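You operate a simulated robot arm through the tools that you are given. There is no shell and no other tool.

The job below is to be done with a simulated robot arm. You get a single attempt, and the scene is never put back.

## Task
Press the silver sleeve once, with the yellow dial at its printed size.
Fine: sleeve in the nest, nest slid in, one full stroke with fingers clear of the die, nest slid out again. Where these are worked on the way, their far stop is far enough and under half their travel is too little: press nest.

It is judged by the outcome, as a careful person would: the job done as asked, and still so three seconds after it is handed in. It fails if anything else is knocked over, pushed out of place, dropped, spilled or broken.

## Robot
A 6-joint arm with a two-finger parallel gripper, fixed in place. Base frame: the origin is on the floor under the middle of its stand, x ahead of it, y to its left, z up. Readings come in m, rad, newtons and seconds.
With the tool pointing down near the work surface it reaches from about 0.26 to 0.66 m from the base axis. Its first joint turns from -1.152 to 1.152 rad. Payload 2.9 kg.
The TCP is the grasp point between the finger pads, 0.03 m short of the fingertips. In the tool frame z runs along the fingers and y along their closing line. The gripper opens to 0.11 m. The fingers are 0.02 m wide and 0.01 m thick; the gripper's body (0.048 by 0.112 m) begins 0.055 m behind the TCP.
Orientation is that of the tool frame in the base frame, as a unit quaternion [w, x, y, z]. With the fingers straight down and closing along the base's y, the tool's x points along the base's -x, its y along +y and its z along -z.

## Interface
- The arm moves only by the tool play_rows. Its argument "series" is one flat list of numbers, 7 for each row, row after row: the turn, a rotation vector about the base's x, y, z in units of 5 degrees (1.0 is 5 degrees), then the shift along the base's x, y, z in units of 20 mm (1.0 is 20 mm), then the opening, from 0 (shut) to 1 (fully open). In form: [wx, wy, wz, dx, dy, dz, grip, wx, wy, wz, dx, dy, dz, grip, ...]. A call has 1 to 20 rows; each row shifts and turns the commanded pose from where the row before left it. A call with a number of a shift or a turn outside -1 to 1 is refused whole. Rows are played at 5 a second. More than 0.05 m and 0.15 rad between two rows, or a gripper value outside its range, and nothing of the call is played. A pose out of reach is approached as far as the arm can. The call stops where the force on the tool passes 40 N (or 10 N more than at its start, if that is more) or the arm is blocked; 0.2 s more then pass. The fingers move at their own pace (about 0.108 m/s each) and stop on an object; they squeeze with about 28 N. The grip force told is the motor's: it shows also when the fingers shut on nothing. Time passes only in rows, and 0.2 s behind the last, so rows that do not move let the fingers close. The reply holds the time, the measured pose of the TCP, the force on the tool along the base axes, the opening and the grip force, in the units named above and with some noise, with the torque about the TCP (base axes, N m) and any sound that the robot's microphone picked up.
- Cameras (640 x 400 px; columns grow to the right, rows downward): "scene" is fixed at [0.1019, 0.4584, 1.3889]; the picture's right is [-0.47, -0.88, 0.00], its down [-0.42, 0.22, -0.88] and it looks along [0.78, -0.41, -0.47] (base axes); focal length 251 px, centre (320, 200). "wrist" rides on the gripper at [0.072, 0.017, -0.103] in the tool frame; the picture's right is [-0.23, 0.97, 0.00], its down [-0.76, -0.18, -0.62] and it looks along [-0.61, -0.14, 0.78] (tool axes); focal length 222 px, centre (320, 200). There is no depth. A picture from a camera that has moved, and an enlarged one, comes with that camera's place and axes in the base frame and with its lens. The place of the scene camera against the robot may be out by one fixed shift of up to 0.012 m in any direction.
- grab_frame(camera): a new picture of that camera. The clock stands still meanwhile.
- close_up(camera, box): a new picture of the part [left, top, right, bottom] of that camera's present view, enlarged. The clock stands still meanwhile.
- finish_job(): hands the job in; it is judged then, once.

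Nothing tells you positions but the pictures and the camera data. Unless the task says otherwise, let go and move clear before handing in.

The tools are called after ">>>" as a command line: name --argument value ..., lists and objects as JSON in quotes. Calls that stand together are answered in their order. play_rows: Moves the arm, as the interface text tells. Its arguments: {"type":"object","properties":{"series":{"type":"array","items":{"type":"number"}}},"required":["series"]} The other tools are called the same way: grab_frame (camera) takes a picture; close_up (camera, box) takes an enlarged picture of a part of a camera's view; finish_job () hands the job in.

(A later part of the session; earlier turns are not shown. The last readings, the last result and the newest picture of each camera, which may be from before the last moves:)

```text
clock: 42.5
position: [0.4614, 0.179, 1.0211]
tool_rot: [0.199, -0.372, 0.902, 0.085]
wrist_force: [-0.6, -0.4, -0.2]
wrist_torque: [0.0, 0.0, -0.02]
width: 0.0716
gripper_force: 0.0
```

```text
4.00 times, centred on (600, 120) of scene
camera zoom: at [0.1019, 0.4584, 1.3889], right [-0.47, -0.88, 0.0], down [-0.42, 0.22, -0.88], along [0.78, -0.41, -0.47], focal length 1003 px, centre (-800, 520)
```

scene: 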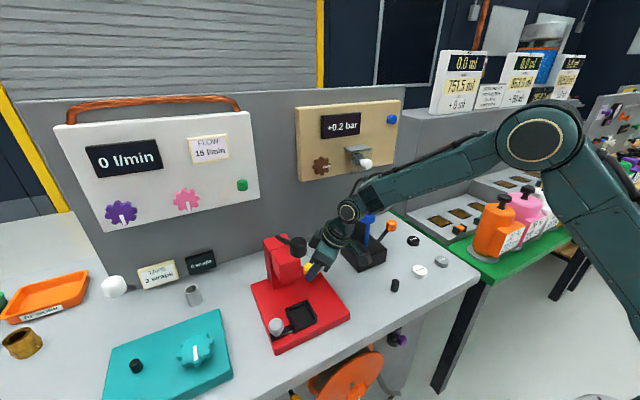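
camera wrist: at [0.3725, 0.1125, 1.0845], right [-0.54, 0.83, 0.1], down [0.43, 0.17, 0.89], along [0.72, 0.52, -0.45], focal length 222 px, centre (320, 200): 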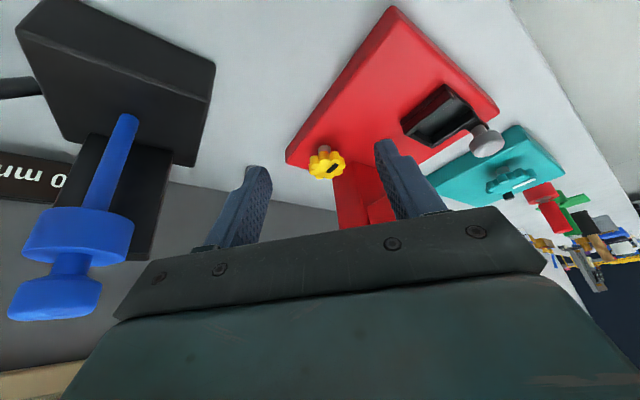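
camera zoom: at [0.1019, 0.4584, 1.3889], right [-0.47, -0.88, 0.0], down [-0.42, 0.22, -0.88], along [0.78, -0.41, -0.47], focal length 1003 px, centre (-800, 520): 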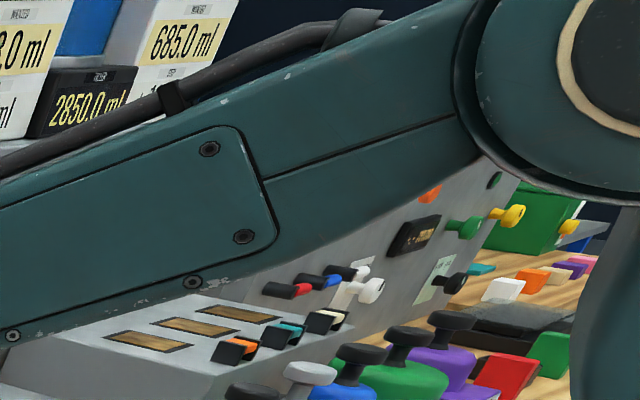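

The dial is back at its starting angle, which is its clockwise end stop, and the gauge's display hasn't changed. I'll re-grip and turn counter-clockwise a large amount (about 80°), then look everywhere for a changed readout.

>>> play_rows --series '[0, 0, 0, 0.7, 0.3, -1, 0.65, 0, 0, 0, 0.7, 0.7, -1, 0.65, 0, 0, 0, 0.7, 0.7, -1, 0.65, 0, 0, 0, 0.7, 0.7, -0.5, 0.65, 0, 0, 0, 0.7, 0.7, -0.3, 0.65, 0, 0, 0, 0, 0, 0, 0.3, 0, 0, 0, 0, 0, 0, 0.2, 0, 0, 0, 0, 0, 0, 0.2]'

>>> close_up --camera "wrist" --box '[260, 110, 380, 210]'

```text
clock: 44.4
position: [0.5307, 0.2414, 0.9458]
tool_rot: [0.199, -0.375, 0.901, 0.087]
wrist_force: [-8.5, 9.5, 2.7]
wrist_torque: [-0.69, 0.09, 0.12]
width: 0.0385
gripper_force: 44.8
```

```text
4.00 times, centred on (320, 160) of wrist
camera zoom: at [0.4427, 0.1752, 1.0086], right [-0.55, 0.83, 0.1], down [0.43, 0.17, 0.89], along [0.72, 0.53, -0.45], focal length 888 px, centre (320, 360)
```

zoom: 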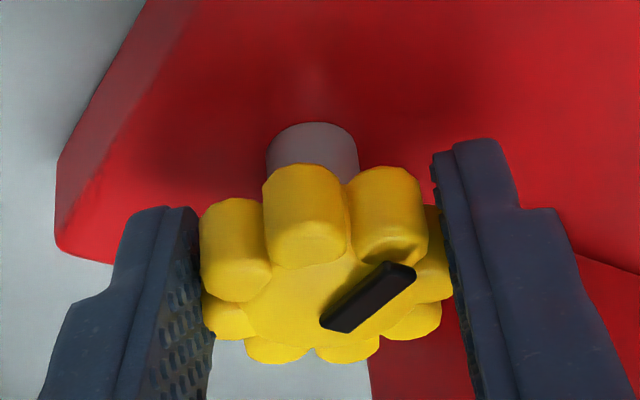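

>>> play_rows --series '[0, 0, 1, 0.034, -0.031, 0, 0.2, 0, 0, 1, 0.036, -0.028, 0, 0.2, 0, 0, 1, 0.039, -0.025, 0, 0.2, 0, 0, 1, 0.041, -0.021, 0, 0.2, 0, 0, 1, 0.042, -0.018, 0, 0.2, 0, 0, 1, 0.044, -0.014, 0, 0.2, 0, 0, 1, 0.045, -0.01, 0, 0.2, 0, 0, 1, 0.045, -0.006, 0, 0.2, 0, 0, 1, 0.046, -0.002, 0, 0.2, 0, 0, 0, 0, 0, 0, 0.2]'

>>> close_up --camera "wrist" --box '[260, 110, 380, 210]'

>>> grab_frame --camera "scene"

```text
clock: 46.5
position: [0.5404, 0.2386, 0.9443]
tool_rot: [-0.153, 0.69, -0.69, -0.155]
wrist_force: [-3.3, 7.4, 5.0]
wrist_torque: [0.02, -0.2, 0.06]
width: 0.0384
gripper_force: 45.2
```

```text
4.00 times, centred on (320, 160) of wrist
camera zoom: at [0.5229, 0.1285, 1.0084], right [-0.97, 0.2, 0.1], down [0.18, 0.43, 0.89], along [0.14, 0.88, -0.45], focal length 888 px, centre (320, 360)
```

zoom: 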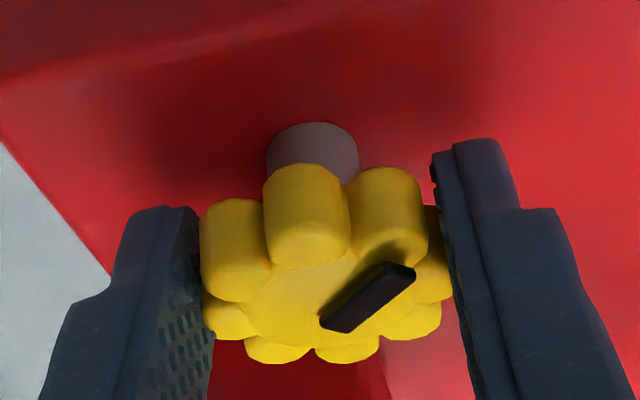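

```text
taken
```

scene: 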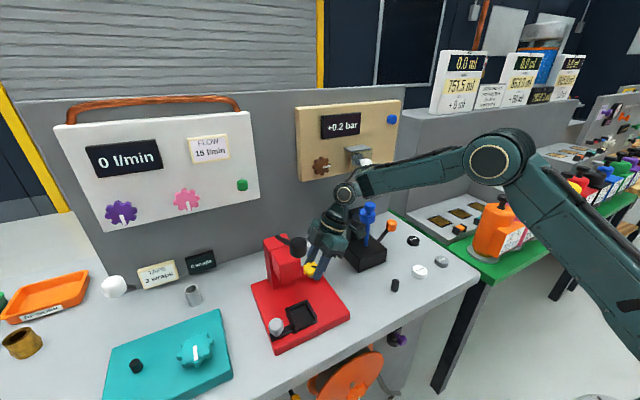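

The dial follows (≈45° CCW now). Continuing to about 80°.

>>> play_rows --series '[0, 0, 1, 0.046, 0.002, 0, 0.2, 0, 0, 1, 0.045, 0.006, 0, 0.2, 0, 0, 1, 0.045, 0.01, 0, 0.2, 0, 0, 1, 0.044, 0.014, 0, 0.2, 0, 0, 1, 0.042, 0.018, 0, 0.2, 0, 0, 1, 0.041, 0.021, 0, 0.2, 0, 0, 1, 0.039, 0.025, 0, 0.2, 0, 0, 0, 0, 0, 0, 0.2]'

>>> grab_frame --camera "wrist"

>>> close_up --camera "scene" --box '[250, 190, 430, 310]'

```text
clock: 48.3
position: [0.5465, 0.2416, 0.9449]
tool_rot: [-0.103, 0.862, -0.457, -0.192]
wrist_force: [9.3, 6.9, -4.7]
wrist_torque: [-0.8, 0.42, -0.13]
width: 0.0384
gripper_force: 44.4
out of reach, approached as far as the arm can: row 7
stopped in row 8: the force on the tool passed its limit at 43 N (the readings are from after the stop); the commanded pose is now the measured one
```

```text
taken
camera wrist: at [0.5931, 0.1395, 1.0081], right [-0.92, -0.38, 0.09], down [-0.09, 0.45, 0.89], along [-0.38, 0.81, -0.45], focal length 222 px, centre (320, 200)
```

wrist: 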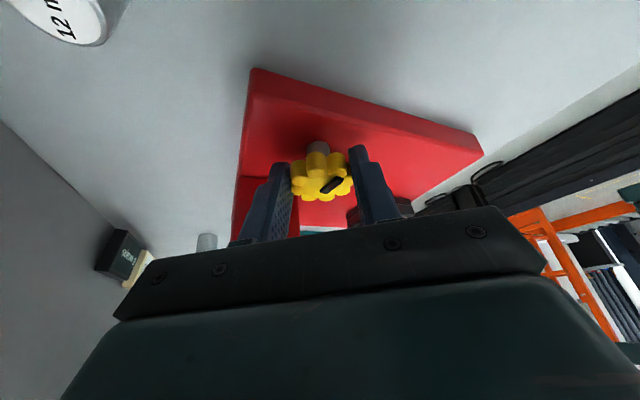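

```text
3.33 times, centred on (340, 250) of scene
camera zoom: at [0.1022, 0.4586, 1.3888], right [-0.47, -0.88, 0.0], down [-0.42, 0.22, -0.88], along [0.78, -0.41, -0.47], focal length 836 px, centre (253, 33)
```

zoom: 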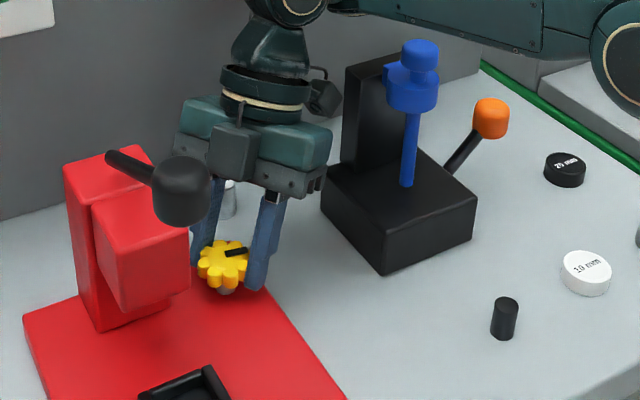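

The arm reached its yaw limit near 124°, with the dial at about 79° CCW. I'll release straight up, then swing back to look at the displays.

>>> play_rows --series '[0, 0, 0, 0, 0, 0, 0.65, 0, 0, 0, 0, 0, 0, 0.65, 0, 0, 0, 0, 0, 1, 0.65, 0, 0, 0, 0, 0, 1, 0.65, 0, 0, -1, 0, -0.5, 1, 0.65, 0, 0, -1, -0.5, -1, 1, 0.65, 0, 0, -1, -1, -1, 0, 0.65, 0, 0, -1, -1, -1, 0, 0.65, 0, 0, -1, -1, 0, 0, 0.65, 0, 0, -1, -1, 0, 0, 0.65, 0, 0, -1, 0, 0, 0, 0.65, 0, 0, -1, 0, 0, 0, 0.65, 0, 0, -1, 0, 0, 0, 0.65, 0, 0, -1, 0, 0, 0, 0.65, 0, 0, -1, 0, 0, 0, 0.65, 0, 0, -1, 0, 0, 0, 0.65]'

>>> grab_frame --camera "wrist"

>>> grab_frame --camera "scene"

```text
clock: 51.7
position: [0.4462, 0.1613, 1.0197]
tool_rot: [0.185, -0.519, 0.827, 0.114]
wrist_force: [-0.6, -0.1, 0.7]
wrist_torque: [0.02, 0.02, 0.04]
width: 0.0718
gripper_force: 0.1
out of reach, approached as far as the arm can: row 3, 4
```

```text
taken
camera wrist: at [0.3834, 0.0692, 1.0836], right [-0.79, 0.61, 0.09], down [0.34, 0.31, 0.89], along [0.51, 0.73, -0.45], focal length 222 px, centre (320, 200)
```

wrist: 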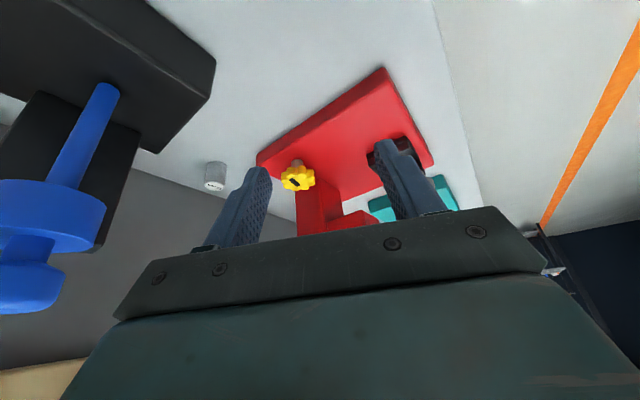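

```text
taken
```

scene: 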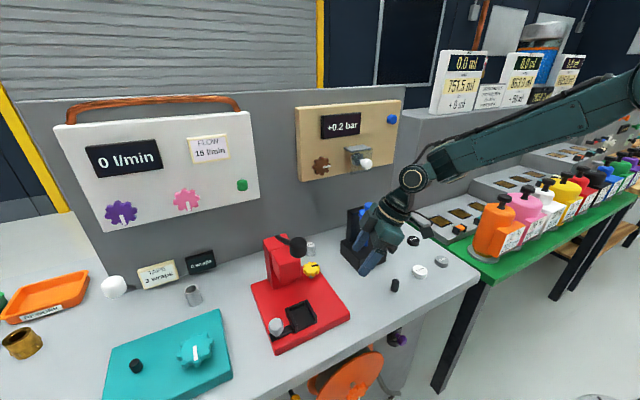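

Display still hidden behind the gauge from here. I'll rise and yaw back further to see it.

>>> play_rows --series '[0, 0, 0, 0, 0, 1, 0.65, 0, 0, 0, 0, 0, 1, 0.65, 0, 0, -1, 0, 0, 1, 0.65, 0, 0, -1, 0, 0, 1, 0.65, 0, 0, -1, 0, 0, 1, 0.65, 0, 0, -1, 0, 0, 1, 0.65, 0, 0, -1, 0, 0, 0, 0.65, 0, 0, -1, 0, 0, 0, 0.65, 0, 0, -1, 0, 0, 0, 0.65]'

>>> grab_frame --camera "wrist"

>>> close_up --camera "scene" --box '[290, 245, 330, 290]'

```text
clock: 53.7
position: [0.4466, 0.162, 1.139]
tool_rot: [0.211, -0.246, 0.944, 0.053]
wrist_force: [-0.2, -0.1, -1.2]
wrist_torque: [0.02, -0.02, 0.0]
width: 0.0715
gripper_force: 0.0
```

```text
taken
camera wrist: at [0.3427, 0.1224, 1.2038], right [-0.3, 0.95, 0.09], down [0.46, 0.06, 0.89], along [0.84, 0.31, -0.45], focal length 222 px, centre (320, 200)
```

wrist: 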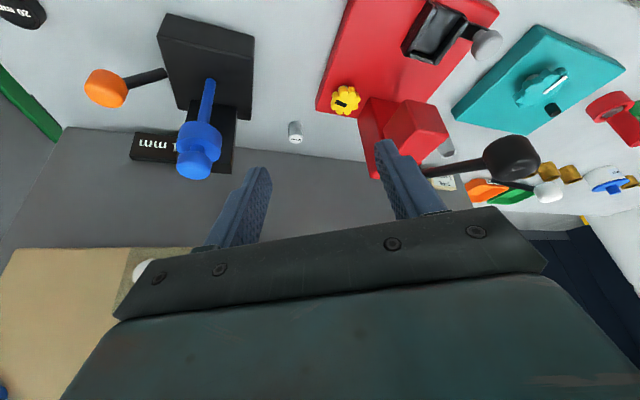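

```text
8.89 times, centred on (310, 268) of scene
camera zoom: at [0.1019, 0.4584, 1.3889], right [-0.47, -0.88, 0.0], down [-0.42, 0.22, -0.88], along [0.78, -0.41, -0.47], focal length 2228 px, centre (409, -400)
```

zoom: 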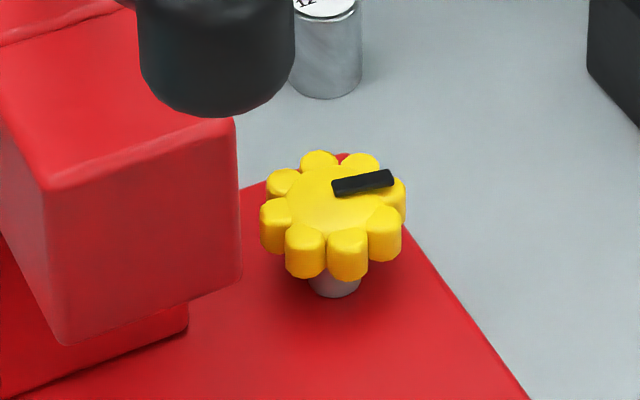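

>>> close_up --camera "wrist" --box '[120, 100, 240, 200]'

>>> close_up --camera "wrist" --box '[320, 60, 480, 200]'

>>> close_up --camera "wrist" --box '[420, 130, 640, 230]'

```text
4.00 times, centred on (180, 150) of wrist
camera zoom: at [0.3427, 0.1224, 1.2038], right [-0.3, 0.95, 0.09], down [0.46, 0.06, 0.89], along [0.84, 0.31, -0.45], focal length 888 px, centre (880, 400)
```

zoom: 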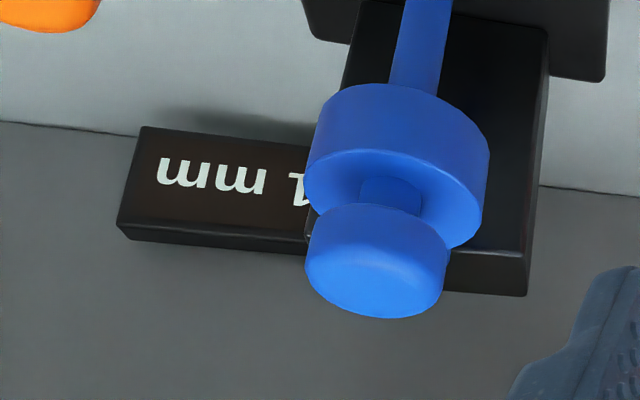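

```text
2.86 times, centred on (400, 130) of wrist
camera zoom: at [0.3427, 0.1224, 1.2038], right [-0.3, 0.95, 0.09], down [0.46, 0.06, 0.89], along [0.84, 0.31, -0.45], focal length 635 px, centre (91, 400)
```

zoom: 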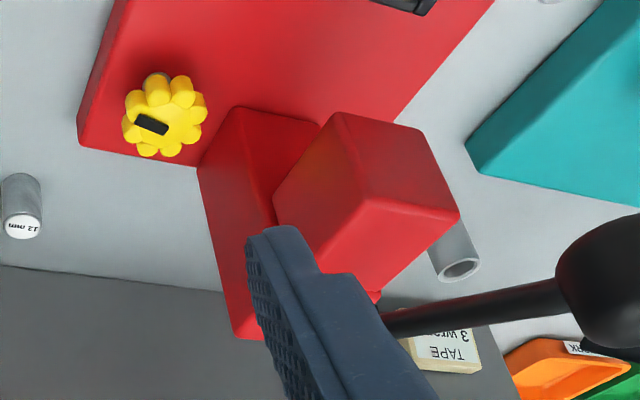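

```text
2.91 times, centred on (530, 180) of wrist
camera zoom: at [0.3427, 0.1224, 1.2038], right [-0.3, 0.95, 0.09], down [0.46, 0.06, 0.89], along [0.84, 0.31, -0.45], focal length 646 px, centre (-291, 258)
```

zoom: 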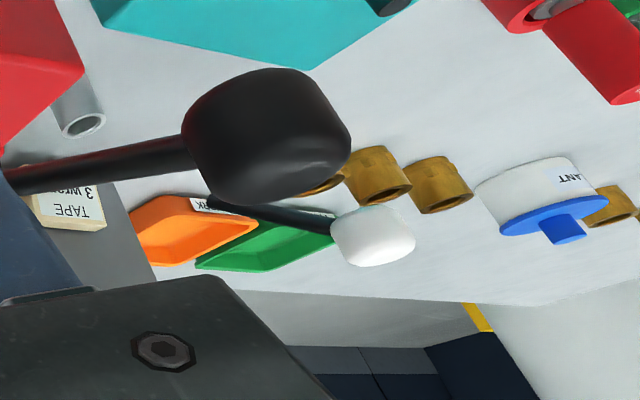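

The display now reads something other than "0 mm" – the "mm" is preceded by a "1" partially hidden by the blue plunger. I'll shift to see it completely (and verify the gauge itself wasn't touched).

>>> play_rows --series '[0, 0, 0, -0.5, -1, 0.5, 0.65, 0, 0, 0, -0.5, -1, 0.5, 0.65, 0, 0, 0, -0.5, -1, 0.5, 0.65, 0, 0, 0, 0, -1, 0, 0.65, 0, 0, 0, 0, -1, 0, 0.65]'

>>> grab_frame --camera "wrist"

>>> close_up --camera "scene" --box '[330, 190, 410, 280]'

```text
clock: 54.9
position: [0.4177, 0.0615, 1.1699]
tool_rot: [0.21, -0.247, 0.944, 0.054]
wrist_force: [-1.0, 0.7, 0.3]
wrist_torque: [0.04, 0.0, -0.02]
width: 0.0716
gripper_force: 0.1
```

```text
taken
camera wrist: at [0.3121, 0.0226, 1.2335], right [-0.3, 0.95, 0.09], down [0.46, 0.06, 0.89], along [0.84, 0.31, -0.45], focal length 222 px, centre (320, 200)
```

wrist: 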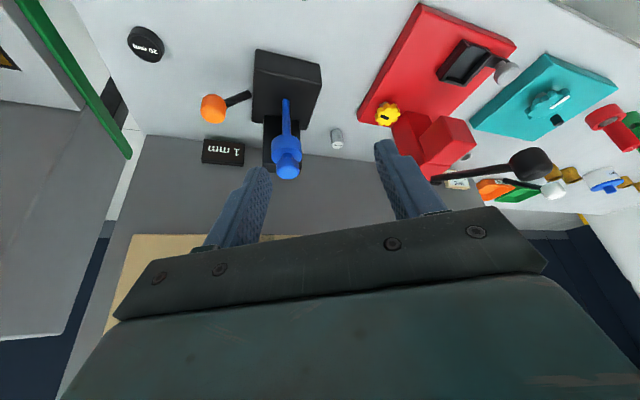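

```text
4.44 times, centred on (370, 235) of scene
camera zoom: at [0.1018, 0.4584, 1.3889], right [-0.47, -0.88, 0.0], down [-0.42, 0.22, -0.88], along [0.78, -0.41, -0.47], focal length 1114 px, centre (98, 44)
```

zoom: 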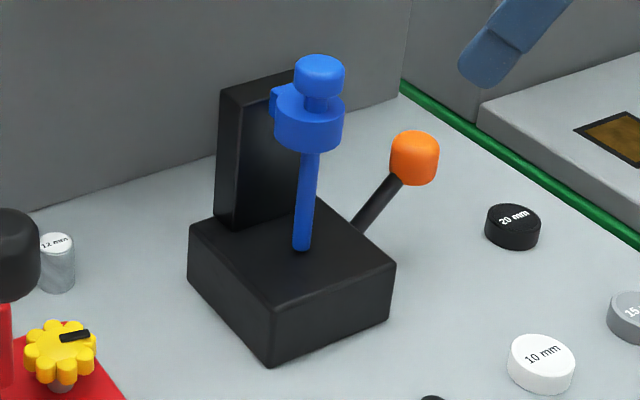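

The display reads "1 mm" now. I need to know whether it follows the dial or whether the gauge was nudged; I'll zoom on both.

>>> close_up --camera "wrist" --box '[190, 120, 320, 190]'

>>> close_up --camera "scene" --box '[335, 195, 400, 275]'

>>> close_up --camera "wrist" --box '[240, 40, 340, 190]'

```text
4.92 times, centred on (255, 155) of wrist
camera zoom: at [0.3121, 0.0226, 1.2335], right [-0.3, 0.95, 0.09], down [0.46, 0.06, 0.89], along [0.84, 0.31, -0.45], focal length 1094 px, centre (640, 422)
```

zoom: 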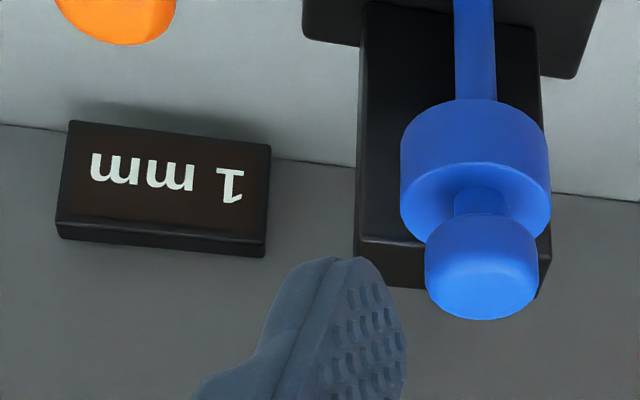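

```text
5.00 times, centred on (368, 235) of scene
camera zoom: at [0.1018, 0.4584, 1.3889], right [-0.47, -0.88, 0.0], down [-0.42, 0.22, -0.88], along [0.78, -0.41, -0.47], focal length 1254 px, centre (82, 25)
```

zoom: 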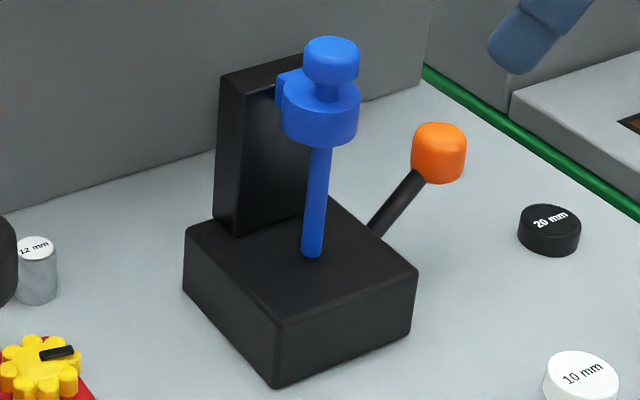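

```text
2.67 times, centred on (290, 115) of wrist
camera zoom: at [0.3121, 0.0226, 1.2335], right [-0.3, 0.95, 0.09], down [0.46, 0.06, 0.89], along [0.84, 0.31, -0.45], focal length 592 px, centre (400, 427)
```

zoom: 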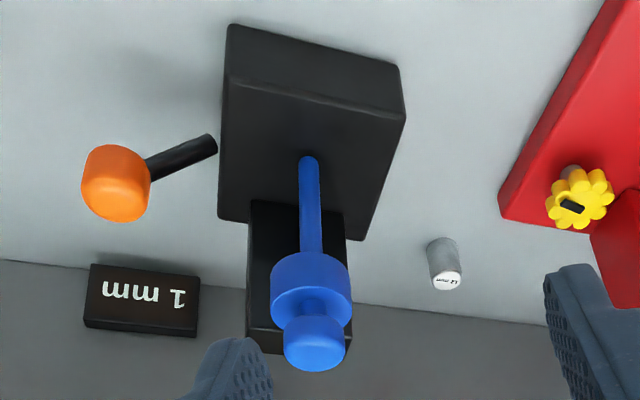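

The blue plunger looks unchanged in place, so I can't tell yet; my camera arm passed close to it, so I'll keep well away from it from now on. Next: re-grip the dial via the safe path, turn another ~75° CCW, and see if the display follows.

>>> play_rows --series '[0, 0, 1, 0.4, 1, 0, 0.65, 0, 0, 1, 0.4, 1, 0, 0.65, 0, 0, 1, 0.4, 1, 0, 0.65, 0, 0, 0.2, 0.4, 1, 0, 0.65, 0, 0, 0, 0.4, 1, 0, 0.65, 0, 0, 0, 0.2, 0.88, -1, 0.65, 0, 0, 0, 0, 0, -1, 0.65, 0, 0, 0, 0, 0, -1, 0.65, 0, 0, 0, 0, 0, -1, 0.65, 0, 0, 0, 0, 0, -1, 0.65, 0, 0, 0, 0, 0, -1, 0.65, 0, 0, 0, 0, 0, -1, 0.65, 0, 0, 0, 0, 0, -0.45, 0.65]'

>>> grab_frame --camera "wrist"

```text
clock: 57.7
position: [0.4601, 0.1782, 1.0203]
tool_rot: [0.202, -0.376, 0.901, 0.081]
wrist_force: [-0.6, 0.2, -0.1]
wrist_torque: [-0.02, 0.02, 0.03]
width: 0.0714
gripper_force: 0.1
```

```text
taken
camera wrist: at [0.3715, 0.1118, 1.0844], right [-0.55, 0.83, 0.09], down [0.42, 0.18, 0.89], along [0.72, 0.53, -0.45], focal length 222 px, centre (320, 200)
```

wrist: 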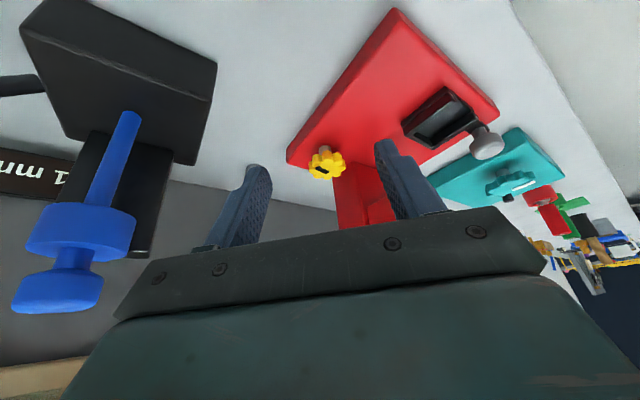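

From this pose part of the display ("1 mm") is visible, which makes a handy check pose. Going in to the dial, gripping, and turning CCW.

>>> play_rows --series '[0, 0, 0, 0.7, 0.3, -1, 0.65, 0, 0, 0, 0.7, 0.7, -1, 0.65, 0, 0, 0, 0.75, 0.7, -1, 0.65, 0, 0, 0, 0.75, 0.75, -0.5, 0.65, 0, 0, 0, 0.7, 0.7, -0.3, 0.65, 0, 0, 0, 0, 0, 0, 0.3, 0, 0, 0, 0, 0, 0, 0.2, 0, 0, 0, 0, 0, 0, 0.2]'

>>> close_up --camera "wrist" --box '[260, 110, 380, 210]'

```text
clock: 59.5
position: [0.5315, 0.2422, 0.944]
tool_rot: [0.201, -0.377, 0.9, 0.083]
wrist_force: [-2.5, 3.0, 1.3]
wrist_torque: [-0.03, 0.59, 0.08]
width: 0.0396
gripper_force: 44.8
```

```text
4.00 times, centred on (320, 160) of wrist
camera zoom: at [0.443, 0.1761, 1.0076], right [-0.55, 0.83, 0.09], down [0.42, 0.18, 0.89], along [0.72, 0.53, -0.45], focal length 888 px, centre (320, 360)
```

zoom: 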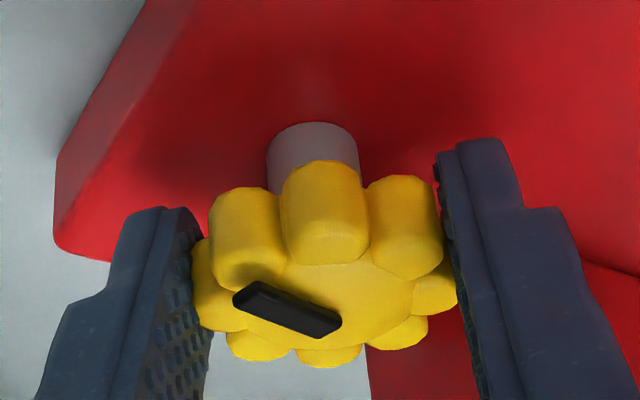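

>>> play_rows --series '[0, 0, 1, 0.034, -0.031, 0, 0.2, 0, 0, 1, 0.036, -0.028, 0, 0.2, 0, 0, 1, 0.039, -0.025, 0, 0.2, 0, 0, 1, 0.041, -0.021, 0, 0.2, 0, 0, 1, 0.042, -0.018, 0, 0.2, 0, 0, 1, 0.044, -0.014, 0, 0.2, 0, 0, 1, 0.045, -0.01, 0, 0.2, 0, 0, 1, 0.045, -0.006, 0, 0.2, 0, 0, 1, 0.046, -0.002, 0, 0.2, 0, 0, 1, 0.046, 0.002, 0, 0.2, 0, 0, 1, 0.045, 0.006, 0, 0.2, 0, 0, 1, 0.045, 0.01, 0, 0.2, 0, 0, 1, 0.044, 0.014, 0, 0.2, 0, 0, 1, 0.042, 0.018, 0, 0.2, 0, 0, 0, 0, 0, 0, 0.2]'

>>> close_up --camera "wrist" --box '[260, 110, 380, 210]'

```text
clock: 62.7
position: [0.5445, 0.2389, 0.9444]
tool_rot: [-0.118, 0.824, -0.523, -0.182]
wrist_force: [-8.5, -8.9, -3.6]
wrist_torque: [0.01, 0.53, -0.87]
width: 0.0398
gripper_force: 45.3
```

```text
4.00 times, centred on (320, 160) of wrist
camera zoom: at [0.5758, 0.132, 1.0084], right [-0.97, -0.23, 0.09], down [-0.02, 0.46, 0.89], along [-0.25, 0.86, -0.45], focal length 888 px, centre (320, 360)
```

zoom: 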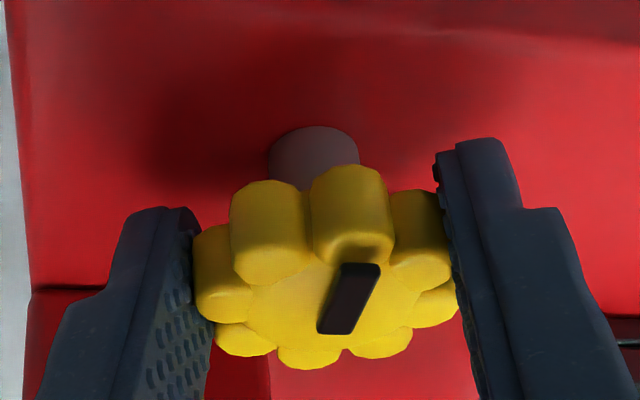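

The dial slipped in the fingers: it seems to have reached a counter-clockwise stop. I'll check the pointer from the scene camera.

>>> play_rows --series '[0, 0, 0, 0, 0, 0, 0.65, 0, 0, 0, 0, 0, 0, 0.65, 0, 0, -1, -0.042, -0.018, 0, 0.65, 0, 0, -1, -0.044, -0.014, 0, 0.65, 0, 0, -1, -0.045, -0.01, 0, 0.65, 0, 0, -1, -0.045, -0.006, 0, 0.65, 0, 0, -1, -0.046, -0.002, 0, 0.65, 0, 0, -1, -0.046, 0.002, 0, 0.65, 0, 0, -1, -0.045, 0.006, 0, 0.65, 0, 0, -1, -0.045, 0.01, 0, 0.65, 0, 0, -1, -0.044, 0.014, 0, 0.65, 0, 0, -1, -0.042, 0.018, 0, 0.65, 0, 0, -1, -0.041, 0.021, 0, 0.65, 0, 0, -1, -0.039, 0.025, 0, 0.65, 0, 0, -1, -0.036, 0.028, 0, 0.65, 0, 0, -1, -0.034, 0.031, 0, 0.65]'

>>> play_rows --series '[0, 0, 0, -0.7, -0.7, 0.3, 0.65, 0, 0, 0, -0.7, -0.7, 0.5, 0.65, 0, 0, 0, -0.7, -0.7, 1, 0.65, 0, 0, 0, -0.7, -0.7, 1, 0.65, 0, 0, 0, -0.7, -0.3, 1, 0.65]'

>>> grab_frame --camera "wrist"

>>> close_up --camera "scene" --box '[290, 245, 330, 290]'

```text
clock: 66.1
position: [0.5336, 0.2422, 0.9443]
tool_rot: [0.202, -0.376, 0.901, 0.081]
wrist_force: [0.0, -0.6, 0.2]
wrist_torque: [0.03, -0.03, 0.02]
width: 0.0713
gripper_force: 0.1
```

```text
clock: 67.3
position: [0.4636, 0.1799, 1.0206]
tool_rot: [0.201, -0.376, 0.901, 0.082]
wrist_force: [0.2, 0.6, 0.4]
wrist_torque: [0.01, -0.02, -0.01]
width: 0.0713
gripper_force: 0.1
```

```text
taken
camera wrist: at [0.3743, 0.113, 1.0847], right [-0.55, 0.83, 0.09], down [0.42, 0.18, 0.89], along [0.72, 0.53, -0.45], focal length 222 px, centre (320, 200)
```

wrist: 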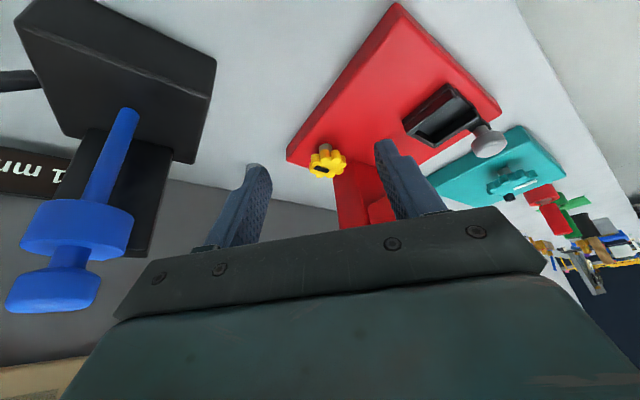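

```text
8.89 times, centred on (310, 268) of scene
camera zoom: at [0.1019, 0.4584, 1.3889], right [-0.47, -0.88, 0.0], down [-0.42, 0.22, -0.88], along [0.78, -0.41, -0.47], focal length 2228 px, centre (409, -400)
```

zoom: 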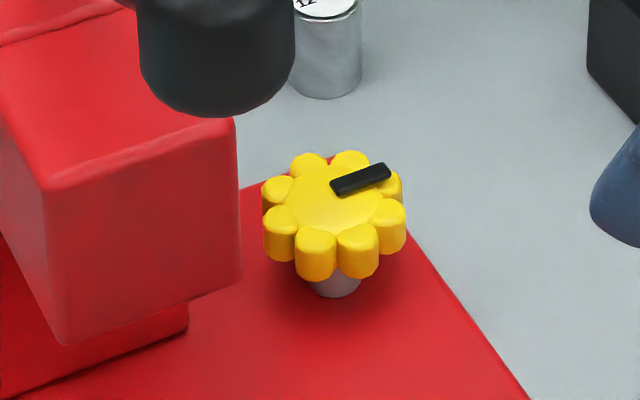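

The pointer now points to -y (about 95° CCW from its start stop), so the dial's whole range is roughly 0–95°. The display still shows "1". I'll test whether the display follows the dial by turning it back clockwise ~70° and checking again.

>>> play_rows --series '[0, 0, 0, 0.7, 0.3, -1, 0.65, 0, 0, 0, 0.7, 0.7, -1, 0.65, 0, 0, 0, 0.7, 0.7, -1, 0.65, 0, 0, 0, 0.65, 0.7, -0.5, 0.65, 0, 0, 0, 0.65, 0.65, -0.3, 0.65]'

>>> play_rows --series '[0, 0, 1, 0.034, -0.031, 0, 0.65, 0, 0, 1, 0.036, -0.028, 0, 0.65, 0, 0, 1, 0.039, -0.025, 0, 0.65, 0, 0, 1, 0.041, -0.021, 0, 0.65, 0, 0, 1, 0.042, -0.018, 0, 0.65, 0, 0, 1, 0.044, -0.014, 0, 0.65, 0, 0, 1, 0.045, -0.01, 0, 0.65, 0, 0, 1, 0.045, -0.006, 0, 0.65, 0, 0, 1, 0.046, -0.002, 0, 0.65, 0, 0, 1, 0.046, 0.002, 0, 0.65, 0, 0, 1, 0.045, 0.006, 0, 0.65, 0, 0, 1, 0.045, 0.01, 0, 0.65, 0, 0, 1, 0.044, 0.014, 0, 0.65, 0, 0, 1, 0.042, 0.018, 0, 0.65, 0, 0, 0, 0, 0, 0, 0.3, 0, 0, 0, 0, 0, 0, 0.2, 0, 0, 0, 0, 0, 0, 0.2]'

>>> close_up --camera "wrist" --box '[260, 110, 380, 210]'

```text
clock: 68.5
position: [0.5313, 0.2418, 0.9454]
tool_rot: [0.2, -0.377, 0.901, 0.082]
wrist_force: [0.9, -0.6, 0.7]
wrist_torque: [-0.03, 0.0, 0.01]
width: 0.0715
gripper_force: 0.1
```

```text
clock: 72.1
position: [0.5441, 0.2414, 0.9441]
tool_rot: [-0.121, 0.823, -0.524, -0.181]
wrist_force: [26.2, 12.0, -7.8]
wrist_torque: [-0.35, -0.26, -0.28]
width: 0.0394
gripper_force: 44.9
```

```text
4.00 times, centred on (320, 160) of wrist
camera zoom: at [0.5746, 0.1329, 1.0086], right [-0.97, -0.23, 0.09], down [-0.03, 0.46, 0.89], along [-0.24, 0.86, -0.45], focal length 888 px, centre (320, 360)
```

zoom: 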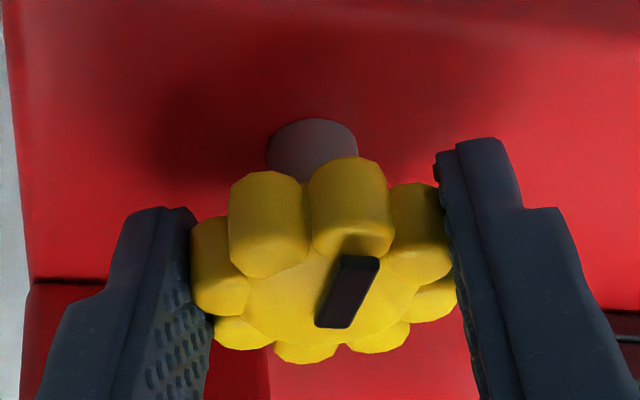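

>>> play_rows --series '[0, 0, 0, 0.13, 0.06, 0, 0.2, 0, 0, -1, -0.042, -0.018, 0, 0.2, 0, 0, -1, -0.044, -0.014, 0, 0.2, 0, 0, -1, -0.045, -0.01, 0, 0.2, 0, 0, -1, -0.045, -0.006, 0, 0.2, 0, 0, -1, -0.046, -0.002, 0, 0.2, 0, 0, -1, -0.046, 0.002, 0, 0.2, 0, 0, -1, -0.045, 0.006, 0, 0.2, 0, 0, -1, -0.045, 0.01, 0, 0.2, 0, 0, 0, 0, 0, 0, 0.2]'

>>> close_up --camera "wrist" --box '[260, 110, 380, 210]'

```text
clock: 74.3
position: [0.5369, 0.2396, 0.9441]
tool_rot: [0.173, -0.596, 0.773, 0.131]
wrist_force: [-14.3, -3.4, 14.4]
wrist_torque: [0.49, 0.39, 0.16]
width: 0.0395
gripper_force: 45.2
```

```text
4.00 times, centred on (320, 160) of wrist
camera zoom: at [0.4922, 0.1372, 1.0088], right [-0.89, 0.45, 0.09], down [0.28, 0.37, 0.89], along [0.36, 0.82, -0.45], focal length 888 px, centre (320, 360)
```

zoom: 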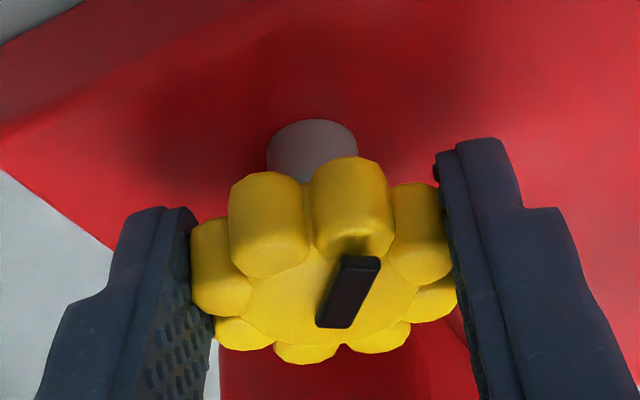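

>>> play_rows --series '[0, 0, 0, -0.06, -0.02, 0, 0.2, 0, 0, -1, -0.044, 0.014, 0, 0.2, 0, 0, -1, -0.042, 0.018, 0, 0.2, 0, 0, -1, -0.041, 0.021, 0, 0.2, 0, 0, -1, -0.039, 0.025, 0, 0.2, 0, 0, -1, -0.036, 0.028, 0, 0.2, 0, 0, -1, -0.034, 0.031, 0, 0.2, 0, 0, 0, 0, 0, 0, 0.2]'

>>> close_up --camera "wrist" --box '[260, 110, 380, 210]'

>>> play_rows --series '[0, 0, 0, 0, 0, 0, 0.65, 0, 0, 0, 0, 0, 0, 0.65, 0, 0, 0, -0.7, -0.7, 0.3, 0.65, 0, 0, 0, -0.7, -0.7, 0.5, 0.65, 0, 0, 0, -0.7, -0.7, 1, 0.65, 0, 0, 0, -0.7, -0.7, 1, 0.65, 0, 0, 0, -0.7, -0.3, 1, 0.65, 0, 0, -1, 0, 0, 1, 0.65, 0, 0, -1, 0, -1, 1, 0.65, 0, 0, -1, 0, -1, 1, 0.65, 0, 0, 0, 0, -1, 1, 0.65, 0, 0, 0, -0.5, -1, 1, 0.65, 0, 0, 0, -0.5, -1, 1, 0.65, 0, 0, 0, -0.5, -0.5, 1, 0.65]'

>>> grab_frame --camera "wrist"

```text
clock: 76.1
position: [0.5309, 0.2427, 0.9452]
tool_rot: [0.202, -0.375, 0.901, 0.083]
wrist_force: [-2.1, 4.6, 8.5]
wrist_torque: [0.67, 0.76, 0.05]
width: 0.0396
gripper_force: 44.8
```

```text
4.00 times, centred on (320, 160) of wrist
camera zoom: at [0.4422, 0.1758, 1.0084], right [-0.55, 0.83, 0.09], down [0.42, 0.18, 0.89], along [0.72, 0.53, -0.45], focal length 888 px, centre (320, 360)
```

zoom: 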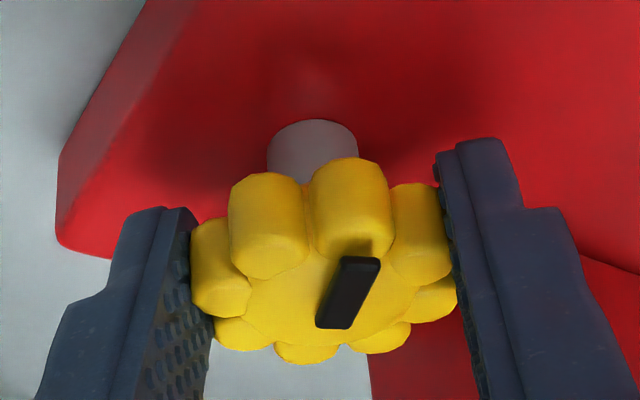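

```text
clock: 79.1
position: [0.4302, 0.0706, 1.1617]
tool_rot: [0.209, -0.256, 0.942, 0.056]
wrist_force: [-0.7, -0.2, 0.2]
wrist_torque: [0.01, 0.0, 0.02]
width: 0.0713
gripper_force: 0.1
```

```text
taken
camera wrist: at [0.3274, 0.0299, 1.2251], right [-0.31, 0.94, 0.09], down [0.46, 0.06, 0.89], along [0.83, 0.32, -0.45], focal length 222 px, centre (320, 200)
```

wrist: 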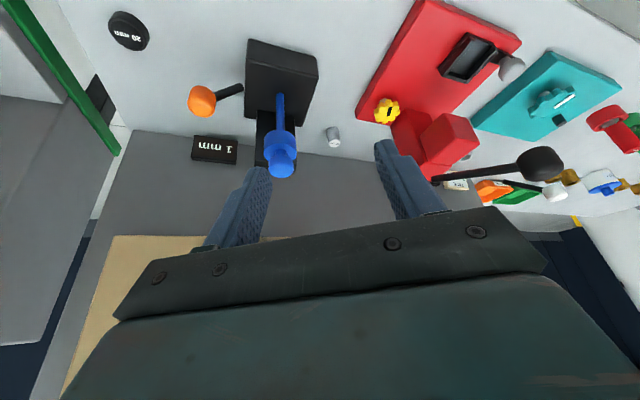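

The display stays at "1 mm" with the dial back near 25°, so it's not tied to the dial. I'll look very closely at the plate around the dial for faint marks.

>>> close_up --camera "wrist" --box '[365, 90, 410, 130]'

>>> close_up --camera "scene" --box '[300, 258, 324, 282]'

>>> close_up --camera "wrist" --box '[340, 0, 530, 200]'

>>> close_up --camera "scene" --box '[335, 195, 400, 275]'

```text
10.00 times, centred on (388, 110) of wrist
camera zoom: at [0.3274, 0.0299, 1.2251], right [-0.31, 0.94, 0.09], down [0.46, 0.06, 0.89], along [0.83, 0.32, -0.45], focal length 2221 px, centre (-355, 1100)
```

zoom: 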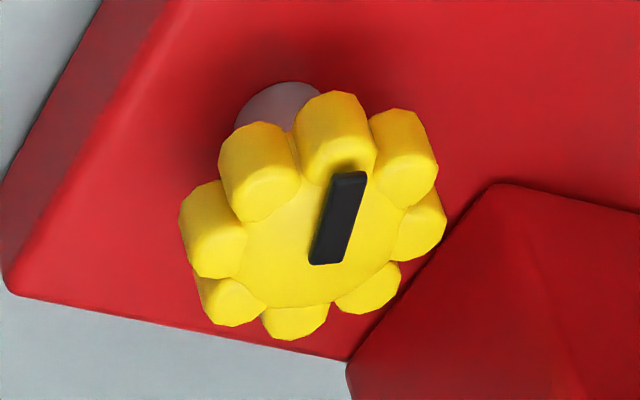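

```text
16.00 times, centred on (312, 270) of scene
camera zoom: at [0.1018, 0.4584, 1.3889], right [-0.47, -0.88, 0.0], down [-0.42, 0.22, -0.88], along [0.78, -0.41, -0.47], focal length 4011 px, centre (448, -920)
```

zoom: 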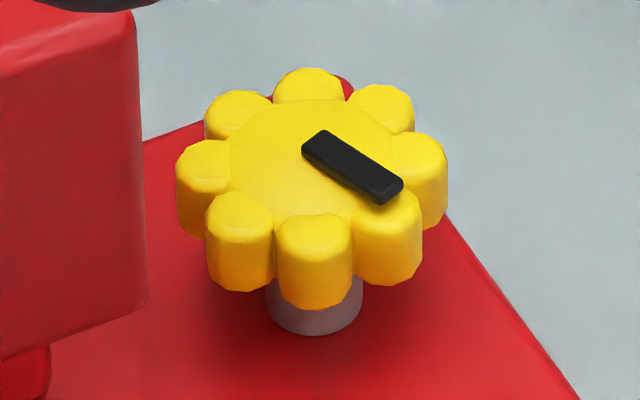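

```text
2.00 times, centred on (435, 100) of wrist
camera zoom: at [0.3274, 0.0299, 1.2251], right [-0.31, 0.94, 0.09], down [0.46, 0.06, 0.89], along [0.83, 0.32, -0.45], focal length 444 px, centre (90, 400)
```

zoom: 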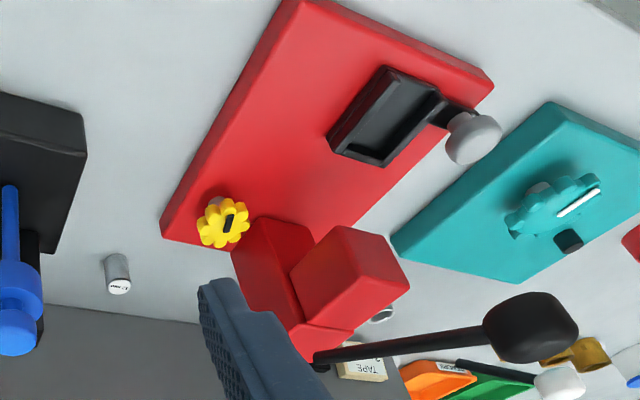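

```text
5.00 times, centred on (368, 235) of scene
camera zoom: at [0.1018, 0.4584, 1.3889], right [-0.47, -0.88, 0.0], down [-0.42, 0.22, -0.88], along [0.78, -0.41, -0.47], focal length 1254 px, centre (82, 25)
```

zoom: 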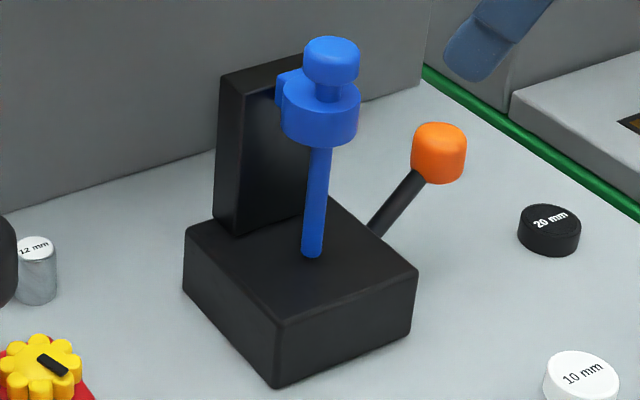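

The dial measures a 90° range: min stop pointing at -x, max stop pointing at -y; now it's at about 22°. No scale is visible on the press, so I'll survey the rest of the bench (left side) for a readout or chart I haven't seen.

>>> play_rows --series '[0, 0, -1, -1, 0, 1, 0.65, 0, 0, -1, -1, 0.5, 1, 0.65, 0, 0, -1, -1, 1, 1, 0.65, 0, 0, -1, -1, 1, 0.5, 0.65, 0, 0, -1, 0, 1, 0, 0.65, 0, 0, -1, 0, 1, 0, 0.65, 0, 0, 0, 0, 1, 0, 0.65, 0, 0, 0, 0, 1, 0, 0.65, 0, 0, 0, 0, 1, 0, 0.65, 0, 0, 0, 0, 1, 0, 0.65, 0, 0, 0, 0, 1, 0, 0.65, 0, 0, 0, 0, 1, 0, 0.65]'

>>> grab_frame --camera "wrist"

```text
clock: 81.7
position: [0.3519, 0.2806, 1.2319]
tool_rot: [0.217, -0.003, 0.976, -0.001]
wrist_force: [-0.9, -0.2, 0.2]
wrist_torque: [-0.03, 0.01, 0.02]
width: 0.0713
gripper_force: 0.0
```

```text
taken
camera wrist: at [0.2428, 0.2961, 1.2949], right [0.2, 0.98, 0.09], down [0.43, -0.17, 0.89], along [0.88, -0.14, -0.45], focal length 222 px, centre (320, 200)
```

wrist: 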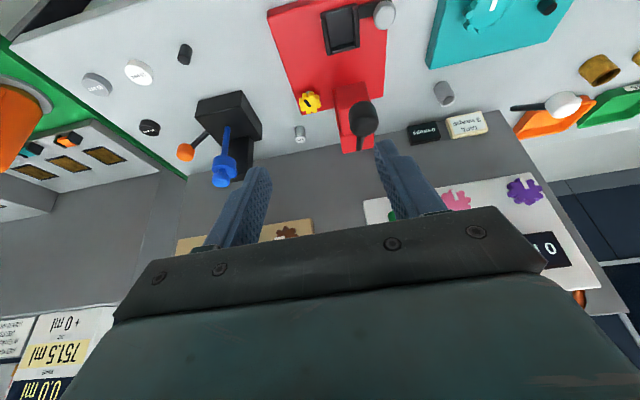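

>>> play_rows --series '[0, 0, 0, 0, 1, 0, 0.65, 0, 0, 0, 0, 1, 0, 0.65, 0, 0, 0, 0, 1, 0, 0.65, 0, 0, 0, 0, 1, 0, 0.65, 0, 0, 0, 0, 1, 0, 0.65, 0, 0, 0, 0, 1, 0, 0.65, 0, 0, 0, 0, 1, 0, 0.65, 0, 0, 0, 0, 1, 0, 0.65, 0, 0, 0, 0, 1, 0, 0.65, 0, 0, 0, 0, 1, 0, 0.65]'

>>> grab_frame --camera "wrist"

>>> close_up --camera "wrist" --box '[380, 0, 640, 200]'

>>> close_up --camera "wrist" --box '[140, 0, 380, 180]'

```text
clock: 83.9
position: [0.367, 0.4314, 1.21]
tool_rot: [0.217, -0.004, 0.976, 0.0]
wrist_force: [-0.1, -0.7, 0.5]
wrist_torque: [-0.01, 0.01, 0.02]
width: 0.0717
gripper_force: 0.1
out of reach, approached as far as the arm can: row 7, 8, 9, 10
```

```text
taken
camera wrist: at [0.2563, 0.4467, 1.2732], right [0.2, 0.98, 0.1], down [0.43, -0.17, 0.89], along [0.88, -0.14, -0.45], focal length 222 px, centre (320, 200)
```

wrist: 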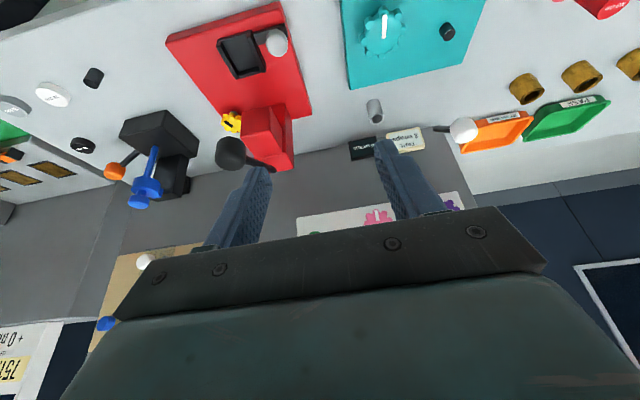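

```text
2.00 times, centred on (510, 100) of wrist
camera zoom: at [0.2563, 0.4467, 1.2732], right [0.2, 0.98, 0.1], down [0.43, -0.17, 0.89], along [0.88, -0.14, -0.45], focal length 444 px, centre (-60, 400)
```

zoom: 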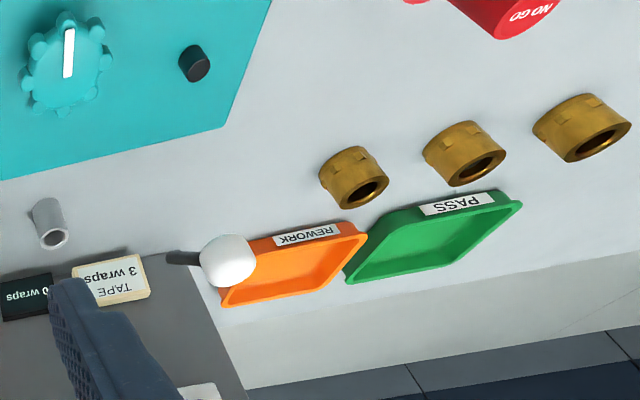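

```text
2.22 times, centred on (260, 90) of wrist
camera zoom: at [0.2563, 0.4467, 1.2732], right [0.2, 0.98, 0.1], down [0.43, -0.17, 0.89], along [0.88, -0.14, -0.45], focal length 494 px, centre (453, 444)
```

zoom: 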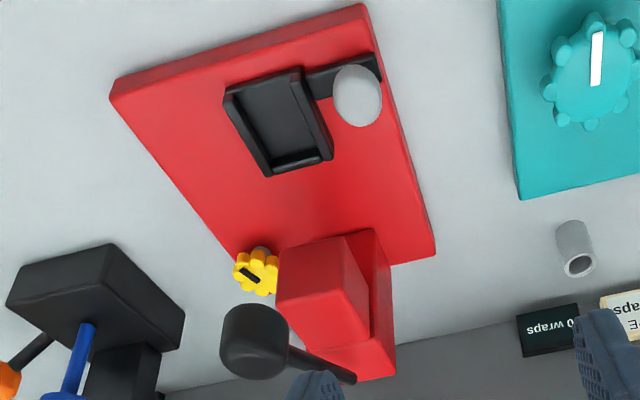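

No chart there either (just pass/rework trays and a no-go gauge). I'll look at the press from the front at a low angle, to see the head's underside/die and the column for markings.

>>> play_rows --series '[0, 0, 0, -0.5, -1, 0, 0.3, 0, 0, 0, -0.5, -1, 0, 0.3, 0, 0, 0, -0.5, -1, 0, 0.3, 0, 0, 0, -0.5, -1, -0.5, 0.3, 0, 0, 0, -0.5, -1, -1, 0.3, 0, 0, 0, -0.5, -1, -1, 0.3, 0, -1, 0, 0, 0, -1, 0.3, 0, -1, 0, 0, 0, -1, 0.3, 0, -1, 0, 0, 0, -1, 0.3]'

>>> grab_frame --camera "wrist"

```text
clock: 85.9
position: [0.3215, 0.3039, 1.0971]
tool_rot: [0.343, -0.003, 0.939, 0.0]
wrist_force: [-0.2, -0.6, -1.1]
wrist_torque: [-0.03, -0.01, -0.03]
width: 0.0327
gripper_force: 0.0
out of reach, approached as far as the arm can: row 8, 9
```

```text
taken
camera wrist: at [0.1995, 0.3179, 1.1309], right [0.17, 0.98, 0.14], down [0.18, -0.17, 0.97], along [0.97, -0.14, -0.21], focal length 222 px, centre (320, 200)
```

wrist: 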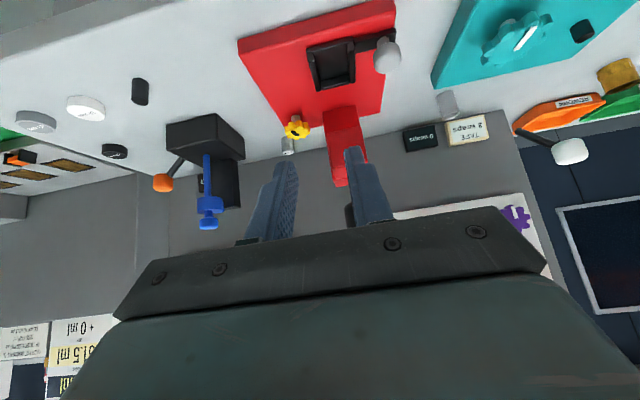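

>>> play_rows --series '[0, 0, 0, 0, 0, -1, 1, 0, 0, 0, 0, 0, -1, 1, 0, 0, 0, 0, 0, -1, 1, 0, 0, 0, 0, 0, -1, 1, 0, 0, 0, 0, 0, -0.5, 1]'

>>> grab_frame --camera "wrist"

>>> close_up --camera "wrist" --box '[220, 60, 440, 230]'

```text
clock: 87.1
position: [0.3224, 0.3014, 1.0073]
tool_rot: [0.342, -0.002, 0.94, -0.002]
wrist_force: [0.5, 0.2, 0.2]
wrist_torque: [-0.02, 0.01, 0.04]
width: 0.1097
gripper_force: 0.0
```

```text
taken
camera wrist: at [0.2008, 0.3181, 1.0411], right [0.17, 0.98, 0.14], down [0.18, -0.17, 0.97], along [0.97, -0.14, -0.21], focal length 222 px, centre (320, 200)
```

wrist: 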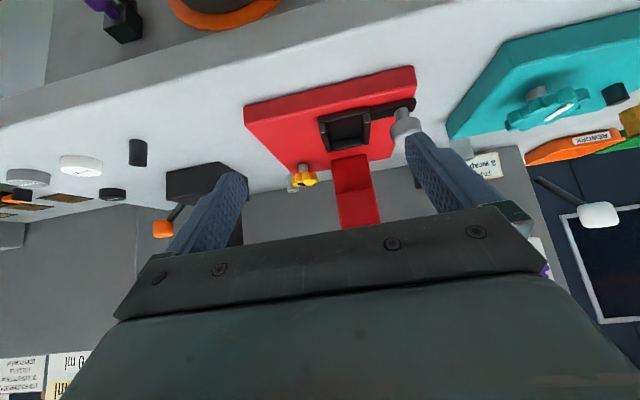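

```text
2.35 times, centred on (330, 145) of wrist
camera zoom: at [0.2008, 0.3181, 1.0411], right [0.17, 0.98, 0.14], down [0.18, -0.17, 0.97], along [0.97, -0.14, -0.21], focal length 523 px, centre (296, 329)
```

zoom: 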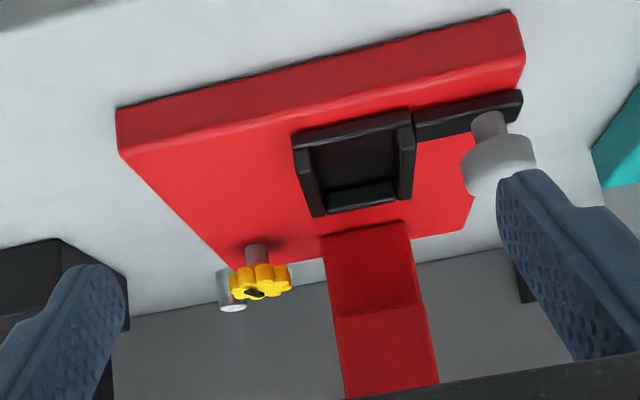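

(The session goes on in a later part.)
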